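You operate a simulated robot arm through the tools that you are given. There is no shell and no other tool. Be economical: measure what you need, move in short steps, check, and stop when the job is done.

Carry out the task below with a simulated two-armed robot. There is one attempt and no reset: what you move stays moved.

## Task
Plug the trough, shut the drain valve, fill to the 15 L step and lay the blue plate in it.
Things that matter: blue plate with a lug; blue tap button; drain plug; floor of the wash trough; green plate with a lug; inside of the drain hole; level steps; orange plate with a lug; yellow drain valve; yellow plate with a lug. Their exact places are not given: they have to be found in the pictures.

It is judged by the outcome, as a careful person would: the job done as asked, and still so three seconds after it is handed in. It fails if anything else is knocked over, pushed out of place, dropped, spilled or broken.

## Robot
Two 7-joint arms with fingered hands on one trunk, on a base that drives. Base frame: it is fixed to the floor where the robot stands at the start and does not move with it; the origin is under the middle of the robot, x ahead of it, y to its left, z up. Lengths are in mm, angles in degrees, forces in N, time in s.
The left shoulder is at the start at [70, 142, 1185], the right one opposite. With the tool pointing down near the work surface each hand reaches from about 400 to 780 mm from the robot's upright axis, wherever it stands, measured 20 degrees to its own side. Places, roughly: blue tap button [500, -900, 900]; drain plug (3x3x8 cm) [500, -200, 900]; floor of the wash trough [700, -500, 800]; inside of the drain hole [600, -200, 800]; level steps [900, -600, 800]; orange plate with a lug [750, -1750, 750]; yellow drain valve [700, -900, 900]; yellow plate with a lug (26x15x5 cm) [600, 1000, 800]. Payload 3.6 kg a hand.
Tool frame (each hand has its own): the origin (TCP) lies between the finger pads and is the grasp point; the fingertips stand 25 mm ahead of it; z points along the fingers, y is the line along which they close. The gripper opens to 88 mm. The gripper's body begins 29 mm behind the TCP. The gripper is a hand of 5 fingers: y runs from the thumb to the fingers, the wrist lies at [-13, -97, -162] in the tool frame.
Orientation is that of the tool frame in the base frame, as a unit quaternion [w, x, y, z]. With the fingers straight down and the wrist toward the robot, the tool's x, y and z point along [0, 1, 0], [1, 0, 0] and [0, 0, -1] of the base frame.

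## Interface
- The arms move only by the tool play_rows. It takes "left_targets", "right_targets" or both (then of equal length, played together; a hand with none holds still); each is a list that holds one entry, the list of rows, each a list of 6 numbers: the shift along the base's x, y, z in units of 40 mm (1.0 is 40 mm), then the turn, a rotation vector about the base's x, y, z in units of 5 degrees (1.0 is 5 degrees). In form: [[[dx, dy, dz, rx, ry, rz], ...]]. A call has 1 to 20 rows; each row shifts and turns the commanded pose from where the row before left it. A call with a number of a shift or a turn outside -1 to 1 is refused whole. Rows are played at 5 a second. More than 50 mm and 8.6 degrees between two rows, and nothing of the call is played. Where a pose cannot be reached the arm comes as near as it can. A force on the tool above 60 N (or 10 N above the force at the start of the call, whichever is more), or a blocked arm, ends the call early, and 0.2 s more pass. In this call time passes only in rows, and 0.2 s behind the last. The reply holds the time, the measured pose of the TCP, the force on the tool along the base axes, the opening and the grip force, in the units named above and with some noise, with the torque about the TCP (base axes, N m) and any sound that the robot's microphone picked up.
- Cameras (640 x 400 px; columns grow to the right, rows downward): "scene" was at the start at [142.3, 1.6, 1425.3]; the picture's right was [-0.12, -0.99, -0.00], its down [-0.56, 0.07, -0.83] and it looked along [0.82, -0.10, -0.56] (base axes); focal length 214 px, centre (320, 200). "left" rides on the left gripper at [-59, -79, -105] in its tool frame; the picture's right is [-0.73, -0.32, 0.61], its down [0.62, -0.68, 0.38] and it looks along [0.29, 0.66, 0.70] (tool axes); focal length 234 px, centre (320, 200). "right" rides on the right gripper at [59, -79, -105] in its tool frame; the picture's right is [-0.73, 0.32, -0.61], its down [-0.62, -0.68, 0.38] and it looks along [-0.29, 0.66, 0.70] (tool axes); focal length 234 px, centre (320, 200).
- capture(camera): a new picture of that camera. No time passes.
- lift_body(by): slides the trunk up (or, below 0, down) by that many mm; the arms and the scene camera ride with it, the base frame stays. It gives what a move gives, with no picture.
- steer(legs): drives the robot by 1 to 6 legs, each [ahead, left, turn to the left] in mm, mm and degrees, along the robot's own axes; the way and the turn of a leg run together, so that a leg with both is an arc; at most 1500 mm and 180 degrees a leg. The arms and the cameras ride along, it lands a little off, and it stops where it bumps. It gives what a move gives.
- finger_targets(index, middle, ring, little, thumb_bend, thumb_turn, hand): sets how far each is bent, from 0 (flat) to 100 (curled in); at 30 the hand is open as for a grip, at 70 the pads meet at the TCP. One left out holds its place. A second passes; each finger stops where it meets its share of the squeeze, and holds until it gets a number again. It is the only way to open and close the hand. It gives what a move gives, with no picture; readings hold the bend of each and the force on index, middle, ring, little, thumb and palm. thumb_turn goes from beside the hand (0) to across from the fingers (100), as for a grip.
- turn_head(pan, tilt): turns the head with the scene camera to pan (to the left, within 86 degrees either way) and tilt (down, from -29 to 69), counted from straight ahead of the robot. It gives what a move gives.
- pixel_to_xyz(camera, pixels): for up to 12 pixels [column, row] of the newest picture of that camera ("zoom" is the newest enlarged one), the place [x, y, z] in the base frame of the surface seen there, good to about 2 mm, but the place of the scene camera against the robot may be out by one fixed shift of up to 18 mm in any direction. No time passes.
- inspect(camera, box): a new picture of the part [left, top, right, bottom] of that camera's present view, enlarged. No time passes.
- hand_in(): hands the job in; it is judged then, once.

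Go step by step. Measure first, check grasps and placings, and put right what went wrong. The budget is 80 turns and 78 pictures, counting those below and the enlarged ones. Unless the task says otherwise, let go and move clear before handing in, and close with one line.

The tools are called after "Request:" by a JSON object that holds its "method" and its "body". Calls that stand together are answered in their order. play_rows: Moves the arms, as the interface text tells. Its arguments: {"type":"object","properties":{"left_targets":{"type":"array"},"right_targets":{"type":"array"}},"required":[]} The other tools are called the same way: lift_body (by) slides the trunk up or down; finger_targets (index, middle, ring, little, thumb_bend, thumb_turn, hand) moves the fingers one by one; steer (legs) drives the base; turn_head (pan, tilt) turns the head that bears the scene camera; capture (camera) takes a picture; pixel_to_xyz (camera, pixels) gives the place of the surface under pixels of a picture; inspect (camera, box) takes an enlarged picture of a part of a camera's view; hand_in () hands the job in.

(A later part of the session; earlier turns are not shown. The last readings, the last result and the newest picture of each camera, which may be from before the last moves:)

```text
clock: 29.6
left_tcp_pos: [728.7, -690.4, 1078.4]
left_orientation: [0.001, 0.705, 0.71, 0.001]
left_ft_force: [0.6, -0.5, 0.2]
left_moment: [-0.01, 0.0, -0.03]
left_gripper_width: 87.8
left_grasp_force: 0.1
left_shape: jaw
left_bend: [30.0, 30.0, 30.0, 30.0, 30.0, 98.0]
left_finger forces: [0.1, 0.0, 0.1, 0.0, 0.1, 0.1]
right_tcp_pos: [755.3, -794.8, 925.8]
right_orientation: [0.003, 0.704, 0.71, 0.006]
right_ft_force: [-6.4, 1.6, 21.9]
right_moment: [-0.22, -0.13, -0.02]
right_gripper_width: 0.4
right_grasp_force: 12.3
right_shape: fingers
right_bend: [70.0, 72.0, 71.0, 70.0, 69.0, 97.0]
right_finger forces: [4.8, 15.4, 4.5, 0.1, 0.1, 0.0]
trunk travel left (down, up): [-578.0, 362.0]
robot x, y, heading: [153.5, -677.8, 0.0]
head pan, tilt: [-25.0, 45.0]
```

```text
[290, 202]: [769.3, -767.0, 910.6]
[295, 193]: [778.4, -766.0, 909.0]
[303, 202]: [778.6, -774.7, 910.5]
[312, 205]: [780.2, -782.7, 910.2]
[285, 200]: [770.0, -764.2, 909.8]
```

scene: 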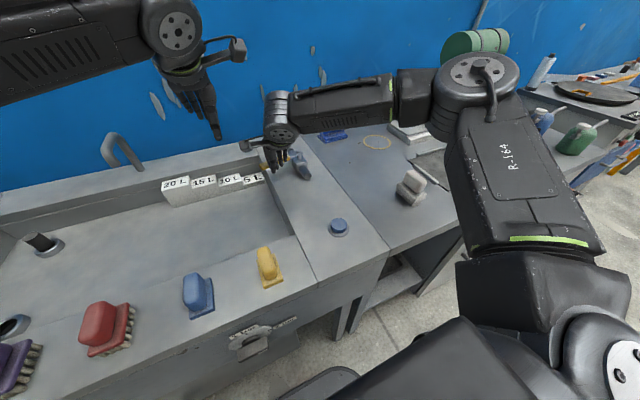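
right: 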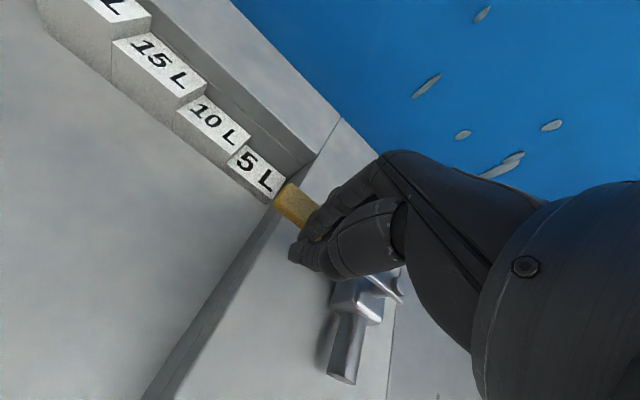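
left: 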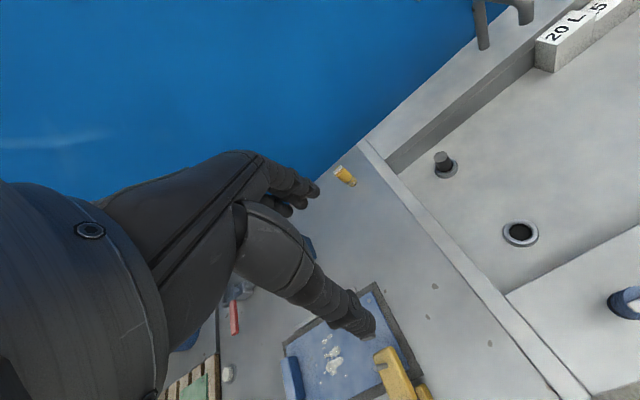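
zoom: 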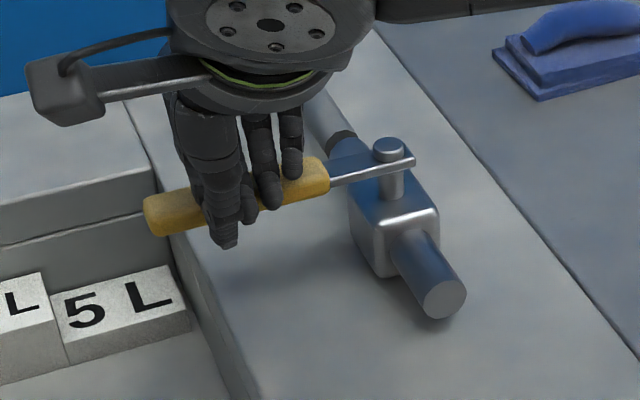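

The lever is now square to the pipe (tip x≈773 vs pivot ≈775). Retreat -x then up and verify.

Request:
{"method": "play_rows", "body": {"right_targets": [[[-0.5, 0, 0, 0, 0, 0], [-0.8, 0, 0.1, 0, 0, 0], [-0.5, 0, 0.7, 0, 0, 0], [-0.5, 0, 0.7, 0, 0, 0], [-0.7, -0.2, 0.6, 0, 0, 0], [-0.8, -0.3, 0, 0, 0, 0]]]}}

Request:
{"method": "capture", "body": {"camera": "right"}}

Request:
{"method": "inspect", "body": {"camera": "scene", "box": [235, 130, 345, 200]}}

```text
clock: 31.1
left_tcp_pos: [730.1, -691.5, 1077.5]
left_orientation: [0.0, 0.705, 0.709, 0.001]
left_ft_force: [-0.4, 0.9, 0.0]
left_moment: [-0.01, 0.0, 0.0]
left_gripper_width: 87.6
left_grasp_force: 0.0
left_shape: jaw
left_bend: [30.0, 30.0, 30.0, 30.0, 30.0, 98.0]
left_finger forces: [0.0, 0.1, 0.0, 0.1, 0.0, 0.0]
right_tcp_pos: [603.3, -814.1, 1006.1]
right_orientation: [0.002, 0.705, 0.71, 0.006]
right_ft_force: [-1.1, -0.1, 0.7]
right_moment: [0.01, -0.01, -0.01]
right_gripper_width: 0.0
right_grasp_force: 0.0
right_shape: fingers
right_bend: [70.0, 70.0, 70.0, 70.0, 70.0, 97.0]
right_finger forces: [0.0, 0.0, 0.0, 0.0, 0.0, 0.0]
trunk travel left (down, up): [-578.0, 362.0]
robot x, y, heading: [156.8, -680.2, 0.2]
head pan, tilt: [-25.0, 45.0]
```

```text
47 pictures are left
```

right: 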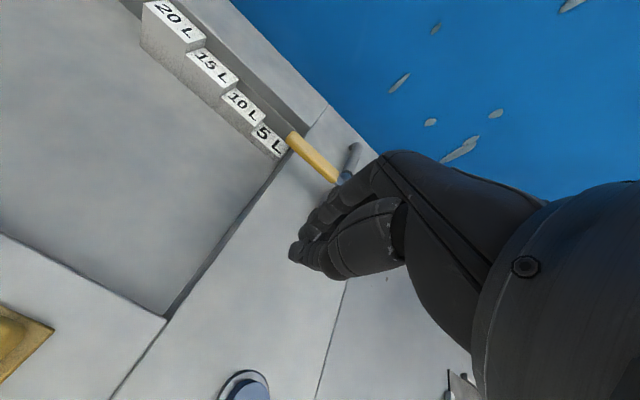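

```text
5.71 times, centred on (290, 165) of scene
```

zoom: 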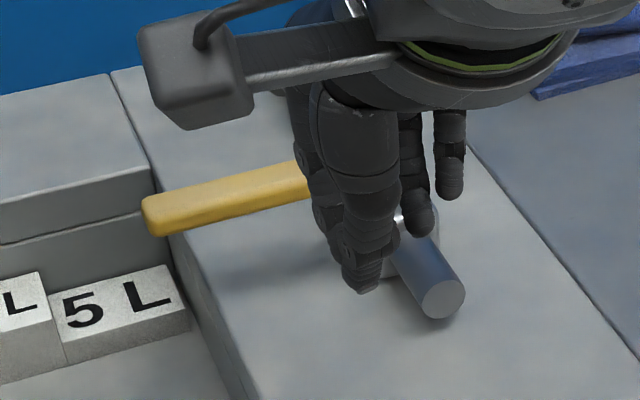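

Valve shut squarely. Now to the plug: back 90 mm and left 690 mm, then look with the right camera.

Request:
{"method": "steer", "body": {"legs": [[-90, 0, 0], [0, 690, 0]]}}

Request:
{"method": "finger_targets", "body": {"hand": "right", "index": 30, "middle": 30, "ring": 30, "little": 30, "thumb_bend": 30, "thumb_turn": 100}}

Request:
{"method": "capture", "body": {"camera": "right"}}

Request:
{"method": "capture", "body": {"camera": "scene"}}

```text
clock: 35.6
left_tcp_pos: [640.4, -0.2, 1076.7]
left_orientation: [0.0, 0.708, 0.706, 0.0]
left_ft_force: [0.1, 0.9, -0.6]
left_moment: [-0.03, -0.03, 0.03]
left_gripper_width: 87.5
left_grasp_force: 0.0
left_shape: jaw
left_bend: [30.0, 30.0, 30.0, 30.0, 30.0, 98.0]
left_finger forces: [0.1, 0.1, 0.0, 0.0, 0.0, 0.0]
right_tcp_pos: [512.2, -119.5, 1005.9]
right_orientation: [0.001, 0.708, 0.706, 0.006]
right_ft_force: [0.3, 0.4, -0.5]
right_moment: [-0.01, 0.01, 0.0]
right_gripper_width: 0.1
right_grasp_force: 0.0
right_shape: fingers
right_bend: [70.0, 70.0, 70.0, 70.0, 70.0, 97.0]
right_finger forces: [0.0, 0.1, 0.0, 0.0, 0.0, 0.0]
trunk travel left (down, up): [-578.0, 362.0]
robot x, y, heading: [56.6, 18.6, -0.1]
head pan, tilt: [-25.0, 45.0]
```

```text
clock: 36.6
left_tcp_pos: [640.4, -0.7, 1076.3]
left_orientation: [0.0, 0.708, 0.706, 0.0]
left_ft_force: [0.1, -0.1, -1.4]
left_moment: [0.02, 0.02, -0.03]
left_gripper_width: 87.5
left_grasp_force: 0.1
left_shape: jaw
left_bend: [30.0, 30.0, 30.0, 30.0, 30.0, 98.0]
left_finger forces: [0.1, 0.0, 0.1, 0.1, 0.1, 0.0]
right_tcp_pos: [512.9, -121.3, 1006.4]
right_orientation: [0.001, 0.707, 0.707, 0.006]
right_ft_force: [-0.3, 0.0, -0.1]
right_moment: [0.03, 0.02, -0.01]
right_gripper_width: 84.0
right_grasp_force: 0.0
right_shape: fingers
right_bend: [30.0, 30.0, 30.0, 30.0, 30.0, 98.0]
right_finger forces: [0.0, 0.0, 0.1, 0.0, 0.1, 0.1]
trunk travel left (down, up): [-578.0, 362.0]
robot x, y, heading: [65.9, 17.3, -0.1]
head pan, tilt: [-25.0, 45.0]
```

```text
45 pictures are left
```

right: 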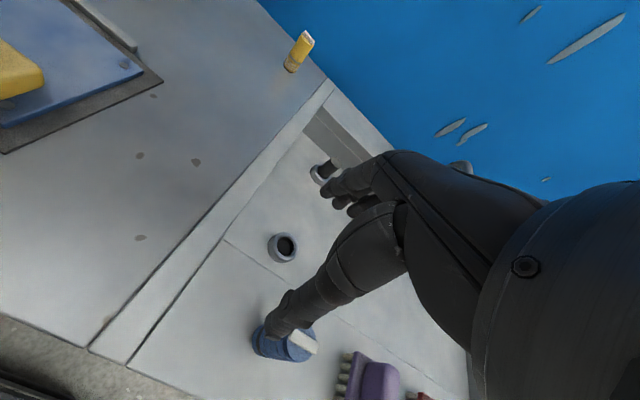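

```text
44 pictures are left
```

scene: 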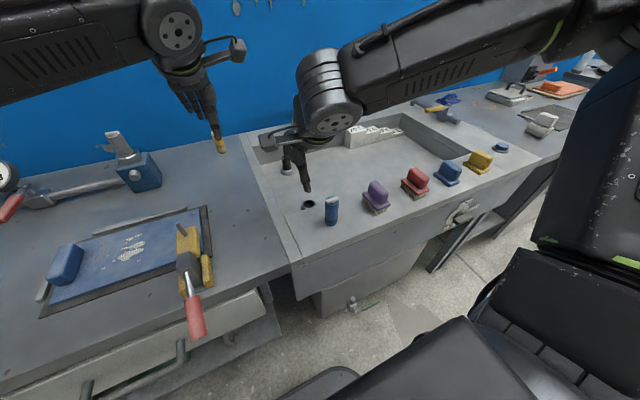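

The plug is at (285,345) and the hole rim at (283,247) in the right view. Measuring both.

Request:
{"method": "inspect", "body": {"camera": "right", "box": [220, 200, 360, 390]}}

Request:
{"method": "pixel_to_xyz", "body": {"camera": "right", "pixels": [[270, 247], [283, 234], [296, 247], [283, 261], [285, 247], [303, 343], [292, 336], [260, 352], [315, 345], [288, 357], [330, 170]]}}

Request:
{"method": "pixel_to_xyz", "body": {"camera": "scene", "pixels": [[309, 206], [303, 207], [314, 205], [308, 210], [332, 201], [331, 222], [326, 212], [338, 212]]}}

```text
2.11 times, centred on (290, 295) of right
```

zoom: 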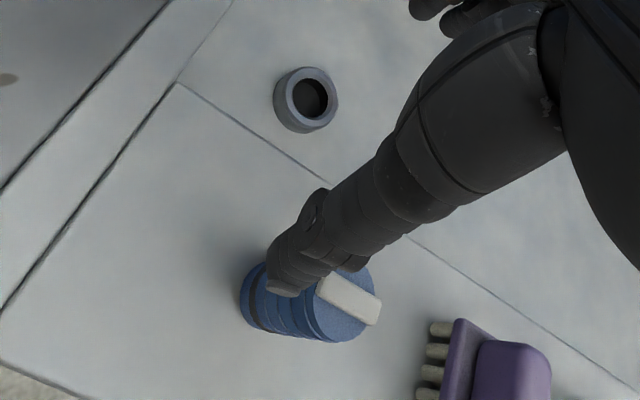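

```text
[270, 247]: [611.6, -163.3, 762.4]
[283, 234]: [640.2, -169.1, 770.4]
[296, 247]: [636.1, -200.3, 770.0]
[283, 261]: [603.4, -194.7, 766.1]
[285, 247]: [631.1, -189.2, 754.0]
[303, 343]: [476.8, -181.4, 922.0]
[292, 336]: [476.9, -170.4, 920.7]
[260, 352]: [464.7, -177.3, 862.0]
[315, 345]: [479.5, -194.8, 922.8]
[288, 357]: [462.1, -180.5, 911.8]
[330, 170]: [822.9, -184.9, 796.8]
```

```text
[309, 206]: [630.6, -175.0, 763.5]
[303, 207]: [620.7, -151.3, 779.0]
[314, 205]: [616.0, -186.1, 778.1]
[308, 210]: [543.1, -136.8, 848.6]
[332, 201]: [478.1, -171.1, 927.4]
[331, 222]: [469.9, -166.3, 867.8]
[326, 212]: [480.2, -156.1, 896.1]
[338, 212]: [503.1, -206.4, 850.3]
```

Hole centre ≈[622,-183], rim top z 770; plug centre ≈[477,-181], z 840–922. Move above the plug to z 955 and check clearance to the purple brush.

Request:
{"method": "play_rows", "body": {"right_targets": [[[-0.45, -0.75, 0, 0, 0, 0], [-0.45, -0.75, 0, 0, 0, 0], [0, 0, -0.6, 0, 0, 0], [0, 0, -0.6, 0, 0, 0]]]}}

Request:
{"method": "capture", "body": {"camera": "right"}}

Request:
{"method": "inspect", "body": {"camera": "scene", "box": [260, 130, 420, 240]}}

```text
clock: 37.6
left_tcp_pos: [640.0, -0.7, 1076.9]
left_orientation: [-0.001, 0.708, 0.706, 0.0]
left_ft_force: [0.1, -0.3, -0.4]
left_moment: [0.01, -0.02, 0.0]
left_gripper_width: 87.7
left_grasp_force: 0.0
left_shape: jaw
left_bend: [30.0, 30.0, 30.0, 30.0, 30.0, 98.0]
left_finger forces: [0.1, 0.1, 0.0, 0.0, 0.1, 0.1]
right_tcp_pos: [475.1, -182.0, 958.5]
right_orientation: [0.001, 0.707, 0.707, 0.006]
right_ft_force: [0.1, 0.6, -0.3]
right_moment: [0.0, 0.01, 0.01]
right_gripper_width: 84.4
right_grasp_force: 0.1
right_shape: fingers
right_bend: [30.0, 30.0, 30.0, 30.0, 30.0, 98.0]
right_finger forces: [0.0, 0.0, 0.1, 0.0, 0.0, 0.0]
trunk travel left (down, up): [-578.0, 362.0]
robot x, y, heading: [63.0, 17.5, -0.3]
head pan, tilt: [-25.0, 45.0]
```

```text
42 pictures are left
```

right: 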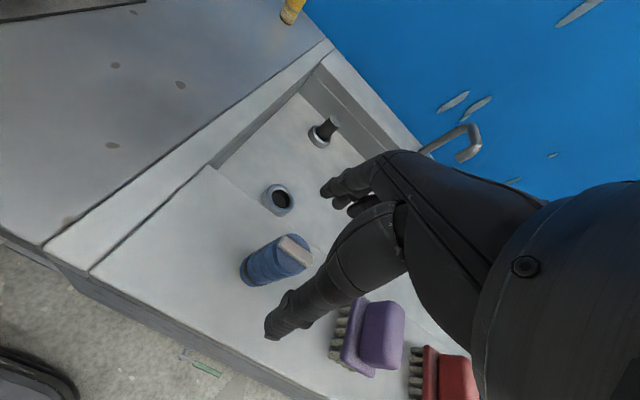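

```text
3.64 times, centred on (340, 185) of scene
```

zoom: 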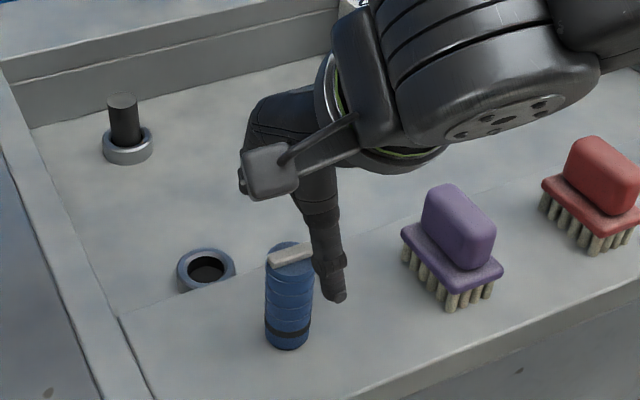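

Re-measuring plug, thumb tip and brush from this closer view before descending.

Request:
{"method": "pixel_to_xyz", "body": {"camera": "right", "pixels": [[295, 250], [284, 238], [310, 258], [250, 268], [270, 265], [276, 330], [290, 305], [337, 335], [330, 350], [280, 199], [268, 205], [290, 195]]}}

Request:
{"method": "inspect", "body": {"camera": "right", "box": [230, 150, 400, 350]}}

```text
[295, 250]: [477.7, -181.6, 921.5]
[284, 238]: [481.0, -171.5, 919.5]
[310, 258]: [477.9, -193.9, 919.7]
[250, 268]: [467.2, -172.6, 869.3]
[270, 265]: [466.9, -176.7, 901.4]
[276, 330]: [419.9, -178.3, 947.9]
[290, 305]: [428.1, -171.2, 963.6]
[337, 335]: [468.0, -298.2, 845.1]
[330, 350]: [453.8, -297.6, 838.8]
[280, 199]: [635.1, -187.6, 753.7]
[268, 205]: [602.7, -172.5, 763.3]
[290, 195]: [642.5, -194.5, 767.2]
```

```text
2.00 times, centred on (315, 250) of right
```

zoom: 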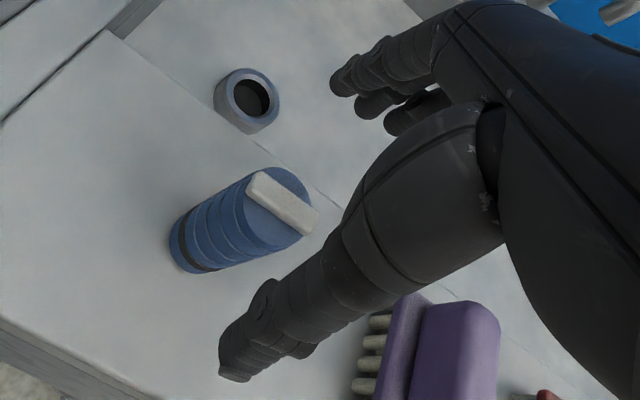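

All agrees: plug at [478,-182], hole [622,-184]. Descend to TCP z 903 and close.

Request:
{"method": "play_rows", "body": {"right_targets": [[[0.07, 0, -0.45, 0, 0, 0], [0, 0, -0.45, 0, 0, 0], [0, 0, -0.45, 0, 0, 0]]]}}

Request:
{"method": "finger_targets", "body": {"hand": "right", "index": 68, "middle": 68, "ring": 45, "little": 45, "thumb_bend": 68}}

Request:
{"method": "capture", "body": {"camera": "right"}}

```text
clock: 38.4
left_tcp_pos: [641.3, -0.9, 1077.1]
left_orientation: [0.0, 0.708, 0.706, 0.0]
left_ft_force: [-0.1, -0.4, -0.3]
left_moment: [0.01, 0.02, -0.01]
left_gripper_width: 87.7
left_grasp_force: 0.0
left_shape: jaw
left_bend: [30.0, 30.0, 30.0, 30.0, 30.0, 98.0]
left_finger forces: [0.1, 0.1, 0.0, 0.0, 0.1, 0.0]
right_tcp_pos: [478.8, -181.3, 903.9]
right_orientation: [0.001, 0.708, 0.706, 0.006]
right_ft_force: [-0.7, -0.6, -0.1]
right_moment: [-0.03, 0.02, 0.01]
right_gripper_width: 84.4
right_grasp_force: 0.1
right_shape: fingers
right_bend: [30.0, 30.0, 30.0, 30.0, 30.0, 98.0]
right_finger forces: [0.1, 0.0, 0.1, 0.1, 0.0, 0.0]
trunk travel left (down, up): [-578.0, 362.0]
robot x, y, heading: [60.9, 18.5, -0.1]
head pan, tilt: [-25.0, 45.0]
```

```text
clock: 39.4
left_tcp_pos: [640.6, -0.9, 1077.4]
left_orientation: [0.0, 0.708, 0.706, 0.001]
left_ft_force: [-0.1, -0.7, -0.7]
left_moment: [0.02, 0.0, -0.01]
left_gripper_width: 87.7
left_grasp_force: 0.1
left_shape: jaw
left_bend: [30.0, 30.0, 30.0, 30.0, 30.0, 98.0]
left_finger forces: [0.0, 0.0, 0.0, 0.1, 0.0, 0.0]
right_tcp_pos: [477.4, -182.4, 904.0]
right_orientation: [0.001, 0.708, 0.707, 0.006]
right_ft_force: [0.2, 0.8, 0.9]
right_moment: [0.0, 0.03, -0.02]
right_gripper_width: 19.2
right_grasp_force: 6.6
right_shape: fingers
right_bend: [62.0, 63.0, 45.0, 45.0, 59.0, 100.0]
right_finger forces: [2.8, 4.0, 0.0, 0.0, 6.4, 0.0]
trunk travel left (down, up): [-578.0, 362.0]
robot x, y, heading: [60.2, 19.3, -0.2]
head pan, tilt: [-25.0, 45.0]
```

```text
39 pictures are left
```

right: 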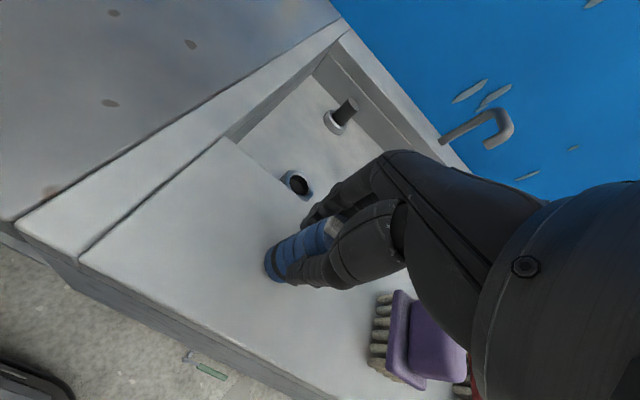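

The plug is gripped lightly (6.6 N). Squeeze more and lift 60 mm.

Request:
{"method": "finger_targets", "body": {"hand": "right", "index": 80, "middle": 80, "thumb_bend": 80}}

Request:
{"method": "play_rows", "body": {"right_targets": [[[0, 0, 0.5, 0, 0, 0], [0, 0, 0.5, 0, 0, 0], [0, 0, 0.5, 0, 0, 0]]]}}

Request:
{"method": "inspect", "body": {"camera": "right", "box": [220, 150, 400, 330]}}

```text
clock: 40.4
left_tcp_pos: [641.1, 0.1, 1077.2]
left_orientation: [0.0, 0.708, 0.706, 0.001]
left_ft_force: [0.7, -0.2, 0.8]
left_moment: [-0.02, 0.0, 0.02]
left_gripper_width: 87.5
left_grasp_force: 0.1
left_shape: jaw
left_bend: [30.0, 30.0, 30.0, 30.0, 30.0, 98.0]
left_finger forces: [0.0, 0.1, 0.0, 0.0, 0.1, 0.0]
right_tcp_pos: [478.2, -181.8, 903.5]
right_orientation: [0.0, 0.708, 0.706, 0.006]
right_ft_force: [0.3, 0.0, -0.1]
right_moment: [-0.04, 0.02, 0.0]
right_gripper_width: 18.3
right_grasp_force: 15.4
right_shape: fingers
right_bend: [73.0, 65.0, 45.0, 45.0, 58.0, 100.0]
right_finger forces: [7.6, 8.8, 0.0, 0.1, 14.6, 0.0]
trunk travel left (down, up): [-578.0, 362.0]
robot x, y, heading: [60.2, 20.4, -0.2]
head pan, tilt: [-25.0, 45.0]
```

```text
clock: 41.2
left_tcp_pos: [639.7, -0.6, 1077.3]
left_orientation: [0.0, 0.708, 0.706, 0.0]
left_ft_force: [-0.2, 0.3, -0.1]
left_moment: [-0.01, 0.0, 0.03]
left_gripper_width: 87.6
left_grasp_force: 0.1
left_shape: jaw
left_bend: [30.0, 30.0, 30.0, 30.0, 30.0, 98.0]
left_finger forces: [0.1, 0.0, 0.1, 0.0, 0.0, 0.1]
right_tcp_pos: [477.2, -181.7, 964.6]
right_orientation: [0.002, 0.707, 0.707, 0.006]
right_ft_force: [0.3, -0.5, -0.8]
right_moment: [0.02, -0.04, 0.02]
right_gripper_width: 17.9
right_grasp_force: 15.5
right_shape: fingers
right_bend: [74.0, 72.0, 45.0, 45.0, 58.0, 100.0]
right_finger forces: [7.6, 8.6, 0.0, 0.0, 14.8, 0.0]
trunk travel left (down, up): [-578.0, 362.0]
robot x, y, heading: [61.2, 16.6, 0.1]
head pan, tilt: [-25.0, 45.0]
```

```text
2.22 times, centred on (310, 240) of right
```

zoom: 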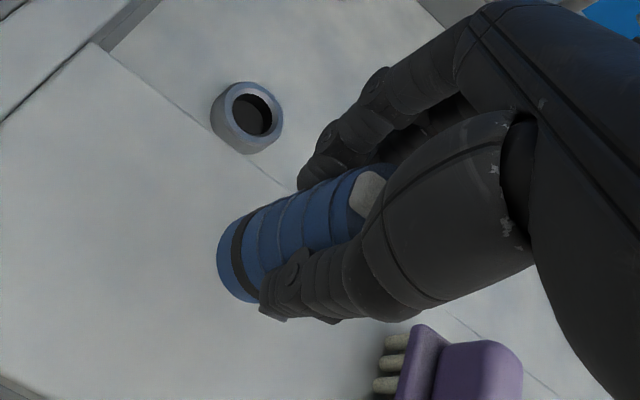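

Plug is in hand. Check its bottom/top positions for tilt and offset.

Request:
{"method": "pixel_to_xyz", "body": {"camera": "zoom", "pixels": [[240, 240], [265, 270], [230, 265], [255, 235], [290, 220], [320, 205], [375, 190], [345, 190], [255, 115]]}}

```text
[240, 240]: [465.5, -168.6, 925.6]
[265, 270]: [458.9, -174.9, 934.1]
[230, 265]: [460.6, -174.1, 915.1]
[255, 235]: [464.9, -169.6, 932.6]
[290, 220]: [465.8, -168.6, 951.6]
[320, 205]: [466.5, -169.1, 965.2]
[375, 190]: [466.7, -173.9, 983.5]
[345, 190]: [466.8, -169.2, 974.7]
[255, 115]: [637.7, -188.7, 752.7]
```

Plug is upright within ~1°. Move over the hole at height and measure the trough's front edge near the hole for thumb clearance.

Request:
{"method": "play_rows", "body": {"right_targets": [[[0.9, -0.05, 0, 0, 0, 0], [0.9, 0, 0, 0, 0, 0], [0.9, 0, 0, 0, 0, 0], [0.9, 0, 0, 0, 0, 0]]]}}

Request:
{"method": "capture", "body": {"camera": "right"}}

Request:
{"method": "inspect", "body": {"camera": "scene", "box": [240, 130, 380, 240]}}

Request:
{"method": "pixel_to_xyz", "body": {"camera": "zoom", "pixels": [[60, 200], [100, 270], [120, 290], [130, 325], [160, 320], [200, 320], [140, 250], [240, 320]]}}

```text
clock: 42.2
left_tcp_pos: [641.9, -0.6, 1075.3]
left_orientation: [0.001, 0.708, 0.706, 0.0]
left_ft_force: [-0.1, -0.2, -0.1]
left_moment: [-0.03, 0.01, 0.01]
left_gripper_width: 87.5
left_grasp_force: 0.1
left_shape: jaw
left_bend: [30.0, 30.0, 30.0, 30.0, 30.0, 98.0]
left_finger forces: [0.0, 0.0, 0.0, 0.1, 0.0, 0.0]
right_tcp_pos: [624.2, -183.3, 963.6]
right_orientation: [0.001, 0.707, 0.707, 0.005]
right_ft_force: [0.6, -0.2, -0.5]
right_moment: [-0.01, -0.02, 0.02]
right_gripper_width: 17.7
right_grasp_force: 15.5
right_shape: fingers
right_bend: [74.0, 72.0, 45.0, 45.0, 58.0, 100.0]
right_finger forces: [7.6, 8.8, 0.0, 0.0, 14.6, 0.0]
trunk travel left (down, up): [-578.0, 362.0]
robot x, y, heading: [60.1, 20.0, -0.3]
head pan, tilt: [-25.0, 45.0]
```

```text
37 pictures are left
```

right: 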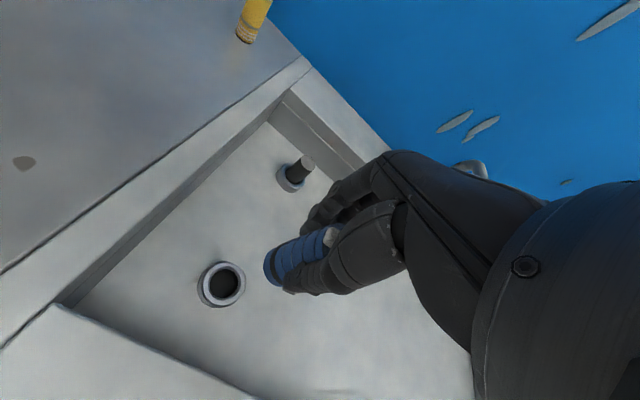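

```text
3.64 times, centred on (310, 185) of scene
```

zoom: 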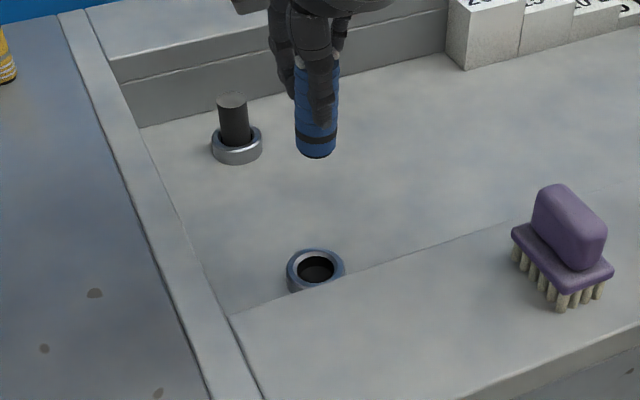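

```text
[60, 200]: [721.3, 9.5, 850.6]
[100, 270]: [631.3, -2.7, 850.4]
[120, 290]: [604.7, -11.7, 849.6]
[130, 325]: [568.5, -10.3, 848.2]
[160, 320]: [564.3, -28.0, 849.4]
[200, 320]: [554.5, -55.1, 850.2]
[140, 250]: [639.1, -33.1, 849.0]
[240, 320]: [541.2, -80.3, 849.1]
```

Request:
{"method": "pixel_to_xyz", "body": {"camera": "right", "pixels": [[223, 284], [210, 297], [238, 274], [205, 276], [228, 302], [90, 318], [160, 345], [230, 382], [100, 300], [270, 275], [290, 260], [325, 240]]}}

Request:
{"method": "inspect", "body": {"camera": "right", "box": [170, 200, 370, 340]}}

```text
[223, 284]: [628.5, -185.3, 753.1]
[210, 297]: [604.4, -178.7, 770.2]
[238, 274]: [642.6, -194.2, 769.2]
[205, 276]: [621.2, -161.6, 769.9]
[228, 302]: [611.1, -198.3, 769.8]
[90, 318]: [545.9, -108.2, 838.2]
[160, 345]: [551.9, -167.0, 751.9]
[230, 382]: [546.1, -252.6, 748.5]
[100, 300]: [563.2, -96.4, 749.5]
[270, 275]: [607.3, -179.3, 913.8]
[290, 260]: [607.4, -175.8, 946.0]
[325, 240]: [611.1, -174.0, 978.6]
```

```text
2.86 times, centred on (270, 270) of right
```

zoom: 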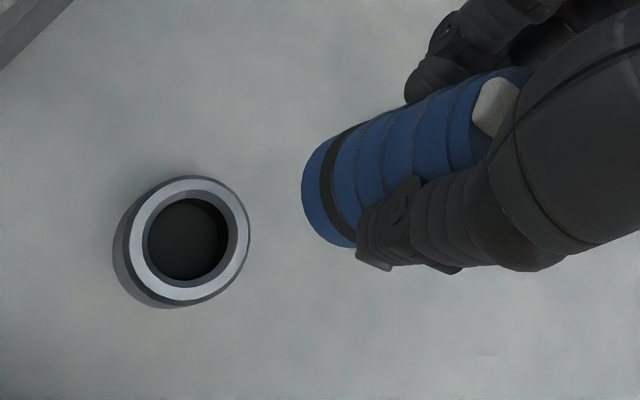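

Front deck edge is x≈549, so the thumb has room; hole centre ≈[623.5,-183.5]. Lower the trunk 90 mm, bringing the plug bottom ~40 mm above the rim, and check alignment.

Request:
{"method": "lift_body", "body": {"by": -90}}

Request:
{"method": "play_rows", "body": {"right_targets": [[[0, 0, -0.4, 0, 0, 0], [0, 0, -0.2, 0, 0, 0]]]}}

Request:
{"method": "inspect", "body": {"camera": "right", "box": [170, 180, 370, 340]}}

Request:
{"method": "inspect", "body": {"camera": "scene", "box": [270, 110, 380, 200]}}

```text
clock: 43.4
left_tcp_pos: [640.9, -1.8, 987.3]
left_orientation: [0.0, 0.708, 0.706, 0.0]
left_ft_force: [-0.1, -0.6, -0.4]
left_moment: [-0.01, -0.02, 0.02]
left_gripper_width: 87.7
left_grasp_force: 0.0
left_shape: jaw
left_bend: [30.0, 30.0, 30.0, 30.0, 30.0, 98.0]
left_finger forces: [0.0, 0.0, 0.0, 0.0, 0.0, 0.0]
right_tcp_pos: [623.6, -184.4, 874.4]
right_orientation: [0.001, 0.707, 0.707, 0.006]
right_ft_force: [-0.1, 0.1, -1.0]
right_moment: [0.02, 0.02, 0.01]
right_gripper_width: 17.8
right_grasp_force: 15.1
right_shape: fingers
right_bend: [74.0, 72.0, 45.0, 45.0, 58.0, 100.0]
right_finger forces: [7.5, 8.8, 0.1, 0.0, 14.6, 0.0]
trunk travel left (down, up): [-488.0, 452.0]
robot x, y, heading: [60.4, 18.2, -0.1]
head pan, tilt: [-25.0, 45.0]
```

```text
clock: 44.0
left_tcp_pos: [640.8, -1.0, 987.5]
left_orientation: [0.0, 0.709, 0.706, 0.0]
left_ft_force: [-0.2, 0.3, 0.2]
left_moment: [0.01, 0.02, 0.0]
left_gripper_width: 88.0
left_grasp_force: 0.0
left_shape: jaw
left_bend: [30.0, 30.0, 30.0, 30.0, 30.0, 98.0]
left_finger forces: [0.0, 0.0, 0.0, 0.0, 0.0, 0.0]
right_tcp_pos: [622.3, -184.0, 849.8]
right_orientation: [0.002, 0.708, 0.707, 0.005]
right_ft_force: [0.7, 0.3, -0.3]
right_moment: [0.04, 0.01, -0.02]
right_gripper_width: 17.5
right_grasp_force: 15.2
right_shape: fingers
right_bend: [74.0, 72.0, 45.0, 45.0, 58.0, 100.0]
right_finger forces: [7.5, 8.8, 0.0, 0.0, 14.6, 0.1]
trunk travel left (down, up): [-488.0, 452.0]
robot x, y, heading: [61.3, 19.7, -0.2]
head pan, tilt: [-25.0, 45.0]
```

```text
2.50 times, centred on (270, 260) of right
```

zoom: 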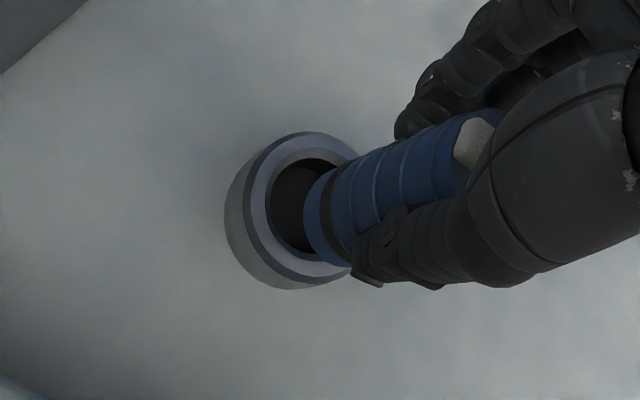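

```text
4.44 times, centred on (325, 155) of scene
```

zoom: 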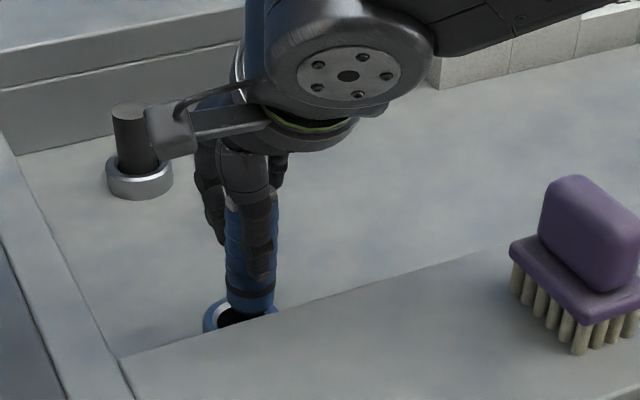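

In this view the plug looks shifted from the TCP (fingers bent 73 vs thumb 58 → pushed toward the thumb). Measure surface points along the plug and the rim.

Request:
{"method": "inspect", "body": {"camera": "right", "box": [230, 200, 350, 290]}}

Request:
{"method": "pixel_to_xyz", "body": {"camera": "zoom", "pixels": [[345, 200], [325, 160], [300, 190], [285, 270], [420, 140], [400, 170], [380, 110], [450, 80], [160, 270], [200, 140], [280, 350], [460, 120]]}}

```text
4.44 times, centred on (290, 245) of right
```

zoom: 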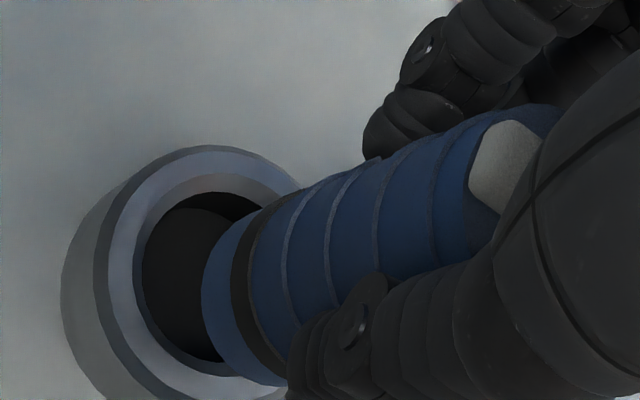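

```text
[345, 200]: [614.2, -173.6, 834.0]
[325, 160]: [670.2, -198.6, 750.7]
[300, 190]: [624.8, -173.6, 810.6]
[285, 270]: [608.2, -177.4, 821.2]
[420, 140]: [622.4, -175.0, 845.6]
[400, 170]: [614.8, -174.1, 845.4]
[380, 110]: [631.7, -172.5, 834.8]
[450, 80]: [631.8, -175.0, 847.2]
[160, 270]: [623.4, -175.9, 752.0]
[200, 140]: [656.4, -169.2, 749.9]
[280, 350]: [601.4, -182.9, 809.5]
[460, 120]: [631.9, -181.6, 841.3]
```

Surface points fit a plug axis at ≈[616,-187.5], so it must shift about (+7.5,+4). Do it and descend 10 mm.

Request:
{"method": "play_rows", "body": {"right_targets": [[[0.19, 0.1, 0, 0, 0, 0], [0, 0, -0.2, 0, 0, 0]]]}}

Request:
{"method": "inspect", "body": {"camera": "right", "box": [230, 200, 350, 290]}}

Request:
{"method": "inspect", "body": {"camera": "scene", "box": [285, 140, 355, 200]}}

```text
clock: 44.6
left_tcp_pos: [639.9, -0.8, 987.1]
left_orientation: [0.0, 0.708, 0.706, 0.0]
left_ft_force: [0.5, 1.3, 0.5]
left_moment: [0.01, 0.02, 0.02]
left_gripper_width: 87.5
left_grasp_force: 0.2
left_shape: jaw
left_bend: [30.0, 30.0, 30.0, 30.0, 30.0, 98.0]
left_finger forces: [0.0, 0.0, 0.1, 0.1, 0.1, 0.0]
right_tcp_pos: [631.1, -178.3, 841.2]
right_orientation: [0.002, 0.708, 0.706, 0.006]
right_ft_force: [-0.1, 0.5, -0.7]
right_moment: [-0.02, -0.05, -0.04]
right_gripper_width: 17.8
right_grasp_force: 15.8
right_shape: fingers
right_bend: [74.0, 72.0, 45.0, 45.0, 58.0, 100.0]
right_finger forces: [7.5, 8.7, 0.0, 0.0, 14.6, 0.1]
trunk travel left (down, up): [-488.0, 452.0]
robot x, y, heading: [59.7, 19.6, -0.2]
head pan, tilt: [-25.0, 45.0]
```

```text
4.44 times, centred on (290, 245) of right
```

zoom: 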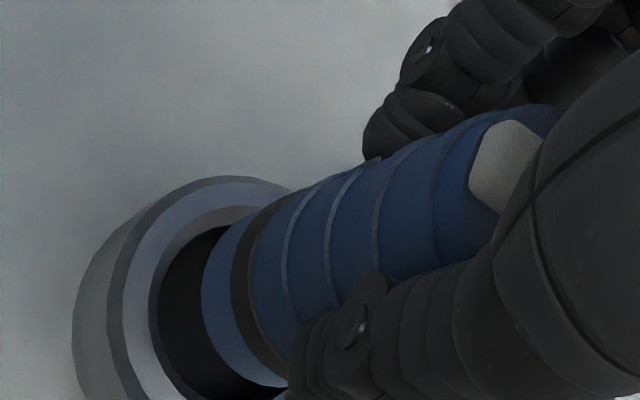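

```text
6.67 times, centred on (320, 170) of scene
```

zoom: 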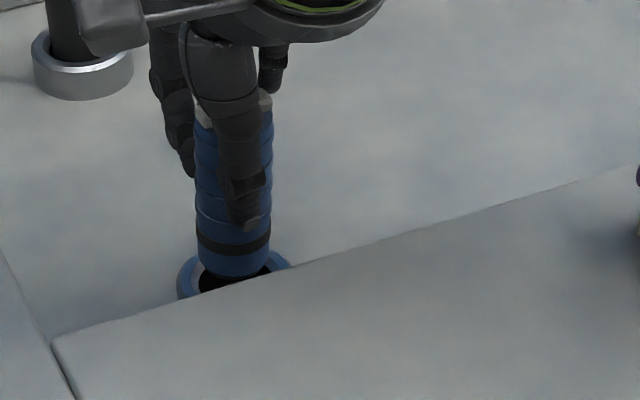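

Lateral alignment in both views looks centred (plug 233 vs rim centre 235 in the scene zoom). Descend 24 mm slowly.

Request:
{"method": "play_rows", "body": {"right_targets": [[[0, 0, -0.12, 0, 0, 0], [0, 0, -0.12, 0, 0, 0], [0, 0, -0.12, 0, 0, 0], [0, 0, -0.12, 0, 0, 0], [0, 0, -0.1, 0, 0, 0]]]}}

Request:
{"method": "inspect", "body": {"camera": "right", "box": [230, 200, 350, 290]}}

```text
clock: 45.8
left_tcp_pos: [640.7, -0.6, 986.8]
left_orientation: [0.0, 0.708, 0.706, 0.0]
left_ft_force: [0.8, 0.2, 1.1]
left_moment: [0.0, 0.0, 0.0]
left_gripper_width: 87.9
left_grasp_force: 0.1
left_shape: jaw
left_bend: [30.0, 30.0, 30.0, 30.0, 30.0, 98.0]
left_finger forces: [0.0, 0.0, 0.0, 0.0, 0.0, 0.0]
right_tcp_pos: [631.0, -181.2, 819.3]
right_orientation: [0.001, 0.707, 0.707, 0.006]
right_ft_force: [0.1, -0.7, -0.2]
right_moment: [0.0, 0.01, -0.01]
right_gripper_width: 17.9
right_grasp_force: 15.3
right_shape: fingers
right_bend: [74.0, 72.0, 45.0, 45.0, 58.0, 100.0]
right_finger forces: [7.6, 8.8, 0.0, 0.1, 14.5, 0.1]
trunk travel left (down, up): [-488.0, 452.0]
robot x, y, heading: [61.5, 20.7, -0.3]
head pan, tilt: [-25.0, 45.0]
```

```text
4.44 times, centred on (290, 245) of right
```

zoom: 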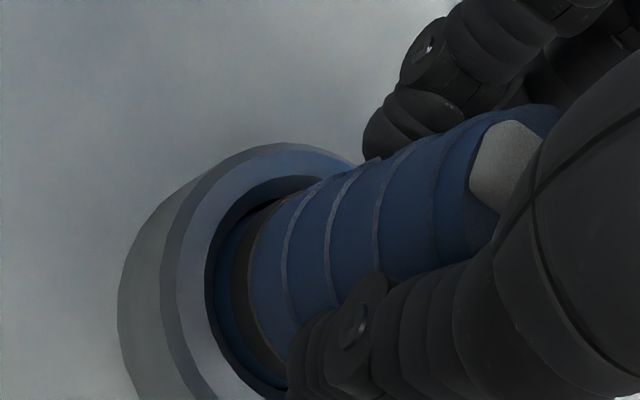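

The plug enters the hole freely (no force). Continue down until it seats.

Request:
{"method": "play_rows", "body": {"right_targets": [[[0, 0, -0.1, 0, 0, 0], [0, 0, -0.1, 0, 0, 0], [0, 0, -0.1, 0, 0, 0], [0, 0, -0.1, 0, 0, 0], [0, 0, 0, 0, 0, 0]]]}}

Request:
{"method": "inspect", "body": {"camera": "right", "box": [230, 200, 350, 290]}}

```text
clock: 47.0
left_tcp_pos: [639.5, 1.0, 987.3]
left_orientation: [0.001, 0.708, 0.706, -0.001]
left_ft_force: [0.0, -1.1, 0.2]
left_moment: [0.02, -0.02, 0.04]
left_gripper_width: 87.5
left_grasp_force: 0.0
left_shape: jaw
left_bend: [30.0, 30.0, 30.0, 30.0, 30.0, 98.0]
left_finger forces: [0.1, 0.1, 0.0, 0.0, 0.0, 0.1]
right_tcp_pos: [631.9, -178.1, 804.9]
right_orientation: [0.003, 0.707, 0.707, 0.007]
right_ft_force: [17.5, 4.4, 28.0]
right_moment: [0.02, -0.23, 0.0]
right_gripper_width: 15.7
right_grasp_force: 21.5
right_shape: fingers
right_bend: [75.0, 73.0, 45.0, 45.0, 59.0, 100.0]
right_finger forces: [14.2, 15.7, 0.0, 0.0, 11.5, 0.0]
trunk travel left (down, up): [-488.0, 452.0]
robot x, y, heading: [62.7, 20.6, -0.1]
head pan, tilt: [-25.0, 45.0]
```

```text
4.44 times, centred on (290, 245) of right
```

zoom: 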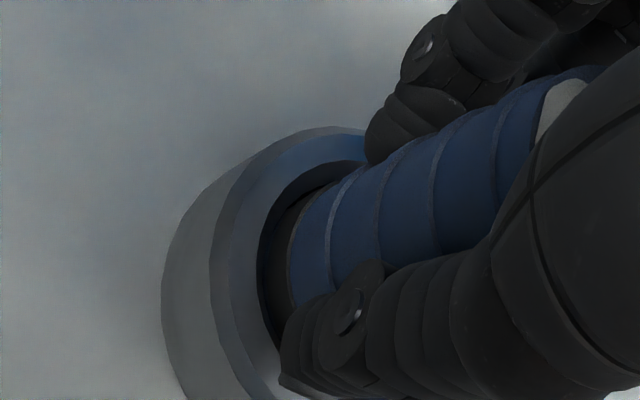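

It resists with 28 N now, plug sliding in the fingers. I release, rise, and inspect how deep it sits.

Request:
{"method": "finger_targets", "body": {"hand": "right", "index": 40, "middle": 40, "ring": 40, "little": 40, "thumb_bend": 35}}

Request:
{"method": "play_rows", "body": {"right_targets": [[[0, 0, 0.4, 0, 0, 0], [0, 0, 0.7, 0, 0, 0], [0, 0, 0.9, 0, 0, 0], [0, 0, 0.9, 0, 0, 0]]]}}

Request:
{"method": "inspect", "body": {"camera": "right", "box": [180, 180, 380, 340]}}

Request:
{"method": "pixel_to_xyz", "body": {"camera": "zoom", "pixels": [[320, 200], [280, 230], [300, 180]]}}

```text
clock: 48.0
left_tcp_pos: [639.5, -0.2, 986.4]
left_orientation: [0.0, 0.708, 0.706, 0.001]
left_ft_force: [0.0, -0.4, 0.3]
left_moment: [0.02, -0.03, 0.06]
left_gripper_width: 87.8
left_grasp_force: 0.0
left_shape: jaw
left_bend: [30.0, 30.0, 30.0, 30.0, 30.0, 98.0]
left_finger forces: [0.1, 0.0, 0.0, 0.0, 0.0, 0.1]
right_tcp_pos: [630.8, -180.7, 802.2]
right_orientation: [0.001, 0.707, 0.707, 0.005]
right_ft_force: [0.0, -0.1, -0.3]
right_moment: [0.0, 0.01, 0.0]
right_gripper_width: 68.8
right_grasp_force: 0.1
right_shape: fingers
right_bend: [40.0, 40.0, 40.0, 40.0, 35.0, 98.0]
right_finger forces: [0.0, 0.0, 0.1, 0.0, 0.1, 0.1]
trunk travel left (down, up): [-488.0, 452.0]
robot x, y, heading: [59.2, 17.3, -0.1]
head pan, tilt: [-25.0, 45.0]
```

```text
clock: 49.0
left_tcp_pos: [641.0, -0.3, 987.4]
left_orientation: [0.0, 0.708, 0.706, 0.0]
left_ft_force: [-0.6, -0.1, 0.4]
left_moment: [0.0, 0.02, -0.01]
left_gripper_width: 87.8
left_grasp_force: 0.1
left_shape: jaw
left_bend: [30.0, 30.0, 30.0, 30.0, 30.0, 98.0]
left_finger forces: [0.0, 0.1, 0.2, 0.1, 0.1, 0.1]
right_tcp_pos: [630.6, -181.3, 920.5]
right_orientation: [0.001, 0.707, 0.707, 0.006]
right_ft_force: [-0.3, -0.4, 0.0]
right_moment: [-0.03, 0.0, -0.02]
right_gripper_width: 68.4
right_grasp_force: 0.1
right_shape: fingers
right_bend: [40.0, 40.0, 40.0, 40.0, 35.0, 98.0]
right_finger forces: [0.0, 0.0, 0.0, 0.1, 0.0, 0.0]
trunk travel left (down, up): [-488.0, 452.0]
robot x, y, heading: [60.9, 19.5, -0.4]
head pan, tilt: [-25.0, 45.0]
```

```text
2.50 times, centred on (280, 260) of right
```

zoom: 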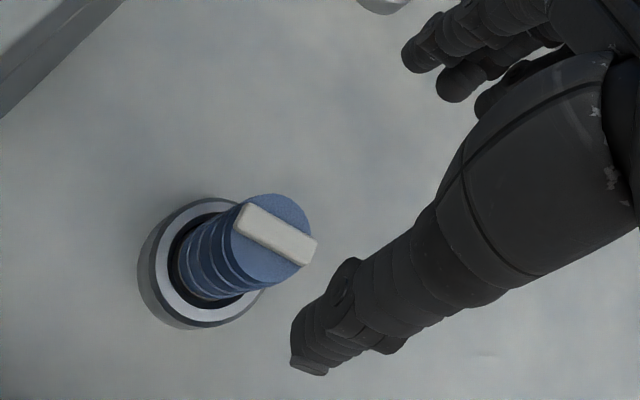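

```text
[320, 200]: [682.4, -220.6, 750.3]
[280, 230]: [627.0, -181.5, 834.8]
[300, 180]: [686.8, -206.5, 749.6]
```

Plug top is z≈835, bottom ≈753, 17 mm into the rim, matching the hole's visible bottom. I'll press on its top with the closed fingers to confirm it's seated.

Request:
{"method": "finger_targets", "body": {"hand": "right", "index": 70, "middle": 70, "ring": 70, "little": 70, "thumb_bend": 70}}

Request:
{"method": "play_rows", "body": {"right_targets": [[[-0.1, 0, -0.5, 0, 0, 0], [0, 0, -0.5, 0, 0, 0], [0, 0, -0.3, 0, 0, 0], [0, 0, -0.15, 0, 0, 0], [0, 0, -0.15, 0, 0, 0], [0, 0, -0.1, 0, 0, 0]]]}}

Request:
{"method": "inspect", "body": {"camera": "right", "box": [180, 180, 380, 340]}}

```text
clock: 50.0
left_tcp_pos: [641.3, -0.6, 987.1]
left_orientation: [-0.001, 0.708, 0.706, -0.001]
left_ft_force: [0.8, 0.4, 0.3]
left_moment: [-0.02, 0.01, -0.02]
left_gripper_width: 87.9
left_grasp_force: 0.1
left_shape: jaw
left_bend: [30.0, 30.0, 30.0, 30.0, 30.0, 98.0]
left_finger forces: [0.0, 0.0, 0.0, 0.1, 0.0, 0.0]
right_tcp_pos: [630.4, -181.2, 919.9]
right_orientation: [0.001, 0.708, 0.706, 0.006]
right_ft_force: [0.4, -0.2, -0.3]
right_moment: [-0.06, -0.04, -0.02]
right_gripper_width: 0.0
right_grasp_force: 0.1
right_shape: fingers
right_bend: [70.0, 70.0, 70.0, 70.0, 70.0, 100.0]
right_finger forces: [0.0, 0.0, 0.0, 0.1, 0.0, 0.1]
trunk travel left (down, up): [-488.0, 452.0]
robot x, y, heading: [62.9, 18.1, -0.1]
head pan, tilt: [-25.0, 45.0]
```

```text
clock: 51.4
left_tcp_pos: [638.6, -0.2, 988.8]
left_orientation: [0.001, 0.708, 0.706, 0.0]
left_ft_force: [-0.2, -0.1, -0.3]
left_moment: [-0.01, 0.01, 0.0]
left_gripper_width: 87.7
left_grasp_force: 0.0
left_shape: jaw
left_bend: [30.0, 30.0, 30.0, 30.0, 30.0, 98.0]
left_finger forces: [0.0, 0.0, 0.0, 0.1, 0.0, 0.1]
right_tcp_pos: [625.5, -178.7, 853.3]
right_orientation: [0.004, 0.707, 0.707, 0.008]
right_ft_force: [-3.0, 0.0, 18.5]
right_moment: [0.04, 0.21, 0.01]
right_gripper_width: 0.0
right_grasp_force: 9.6
right_shape: fingers
right_bend: [70.0, 70.0, 70.0, 70.0, 70.0, 100.0]
right_finger forces: [1.8, 0.8, 0.0, 0.0, 16.6, 0.0]
trunk travel left (down, up): [-488.0, 452.0]
robot x, y, heading: [64.4, 17.8, -0.2]
head pan, tilt: [-25.0, 45.0]
```

```text
2.50 times, centred on (280, 260) of right
```

zoom: 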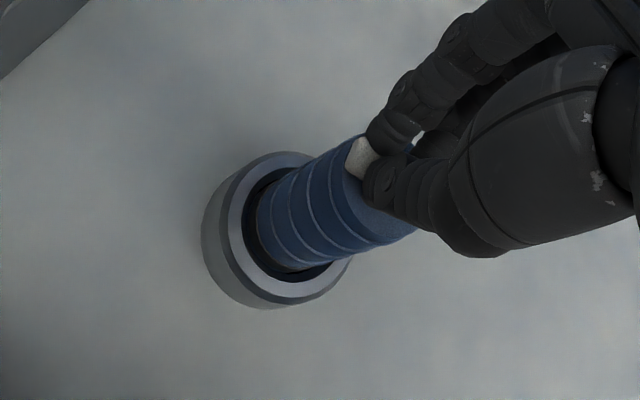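

Pressing at 18 N; push a few mm more to see whether it moves.

Request:
{"method": "play_rows", "body": {"right_targets": [[[0, 0, -0.1, 0, 0, 0], [0, 0, -0.1, 0, 0, 0], [0, 0, 0, 0, 0, 0]]]}}

Request:
{"method": "play_rows", "body": {"right_targets": [[[0, 0, 0.5, 0, 0, 0], [0, 0, 0.9, 0, 0, 0], [0, 0, 0.9, 0, 0, 0], [-0.5, 0, 0.8, 0, 0, 0], [-0.6, 0, 0.7, 0, 0, 0]]]}}

Request:
{"method": "capture", "body": {"camera": "right"}}

```text
clock: 52.2
left_tcp_pos: [637.9, 0.1, 989.1]
left_orientation: [0.002, 0.708, 0.706, 0.001]
left_ft_force: [0.1, 0.4, -0.2]
left_moment: [0.01, 0.0, 0.01]
left_gripper_width: 87.7
left_grasp_force: 0.0
left_shape: jaw
left_bend: [30.0, 30.0, 30.0, 30.0, 30.0, 98.0]
left_finger forces: [0.1, 0.1, 0.1, 0.0, 0.0, 0.0]
right_tcp_pos: [628.2, -176.7, 853.1]
right_orientation: [0.009, 0.706, 0.708, 0.016]
right_ft_force: [-5.5, 0.5, 39.6]
right_moment: [0.08, 0.3, 0.06]
right_gripper_width: 0.4
right_grasp_force: 18.9
right_shape: fingers
right_bend: [70.0, 71.0, 70.0, 70.0, 72.0, 100.0]
right_finger forces: [0.0, 4.9, 0.0, 0.0, 33.4, 0.1]
trunk travel left (down, up): [-488.0, 452.0]
robot x, y, heading: [57.4, 18.1, -0.1]
head pan, tilt: [-25.0, 45.0]
stopped in row 3 (right hand): the force on the tool passed its limit at 63 N (the readings are from after the stop); the commanded pose is now the measured one
```

```text
clock: 53.4
left_tcp_pos: [640.8, -0.1, 987.8]
left_orientation: [0.0, 0.708, 0.706, 0.0]
left_ft_force: [0.7, -0.7, 0.3]
left_moment: [0.01, 0.0, -0.04]
left_gripper_width: 87.7
left_grasp_force: 0.0
left_shape: jaw
left_bend: [30.0, 30.0, 30.0, 30.0, 30.0, 98.0]
left_finger forces: [0.0, 0.0, 0.1, 0.0, 0.1, 0.0]
right_tcp_pos: [584.1, -181.0, 1002.0]
right_orientation: [0.005, 0.707, 0.707, 0.011]
right_ft_force: [0.4, 0.6, -0.4]
right_moment: [0.04, 0.02, 0.02]
right_gripper_width: 0.2
right_grasp_force: 0.1
right_shape: fingers
right_bend: [70.0, 70.0, 70.0, 70.0, 70.0, 100.0]
right_finger forces: [0.0, 0.1, 0.0, 0.0, 0.1, 0.0]
trunk travel left (down, up): [-488.0, 452.0]
robot x, y, heading: [63.9, 17.2, -0.3]
head pan, tilt: [-25.0, 45.0]
```

```text
25 pictures are left
```

right: 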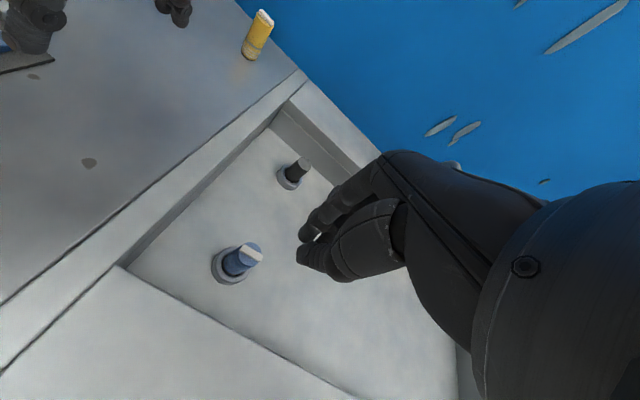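

Plug is upright and firmly seated (63 N did not move it). Now drive right to the tap button at [514,-886].

Request:
{"method": "steer", "body": {"legs": [[0, -705, 0]]}}

Request:
{"method": "capture", "body": {"camera": "right"}}

```text
clock: 57.2
left_tcp_pos: [637.8, -702.5, 987.3]
left_orientation: [0.0, 0.708, 0.707, 0.0]
left_ft_force: [0.6, 0.3, 0.5]
left_moment: [-0.02, -0.01, -0.01]
left_gripper_width: 87.6
left_grasp_force: 0.2
left_shape: jaw
left_bend: [30.0, 30.0, 30.0, 30.0, 30.0, 98.0]
left_finger forces: [0.1, 0.1, 0.1, 0.0, 0.1, 0.0]
right_tcp_pos: [582.8, -881.1, 1000.8]
right_orientation: [0.005, 0.706, 0.708, 0.011]
right_ft_force: [0.3, 0.5, -0.8]
right_moment: [-0.01, -0.02, 0.05]
right_gripper_width: 0.0
right_grasp_force: 0.1
right_shape: fingers
right_bend: [70.0, 70.0, 70.0, 70.0, 70.0, 100.0]
right_finger forces: [0.0, 0.0, 0.1, 0.1, 0.0, 0.1]
trunk travel left (down, up): [-488.0, 452.0]
robot x, y, heading: [62.0, -686.6, -0.2]
head pan, tilt: [-25.0, 45.0]
```

```text
24 pictures are left
```

right: 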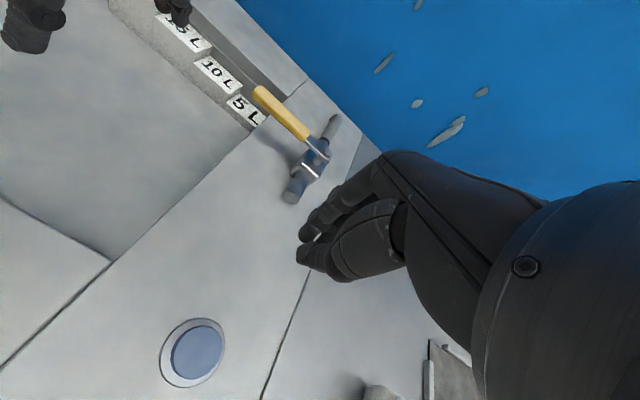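

The lever remains square. Measuring the button centre and steps.

Request:
{"method": "pixel_to_xyz", "body": {"camera": "right", "pixels": [[198, 350], [180, 350], [215, 345], [235, 102], [208, 72], [178, 35], [250, 108], [120, 180], [260, 112]]}}

```text
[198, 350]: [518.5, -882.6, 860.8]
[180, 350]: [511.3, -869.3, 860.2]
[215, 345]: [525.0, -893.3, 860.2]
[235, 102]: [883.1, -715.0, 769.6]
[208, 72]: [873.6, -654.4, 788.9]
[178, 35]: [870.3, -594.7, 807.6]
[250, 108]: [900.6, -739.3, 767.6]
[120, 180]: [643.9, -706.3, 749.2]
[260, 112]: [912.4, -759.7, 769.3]
```

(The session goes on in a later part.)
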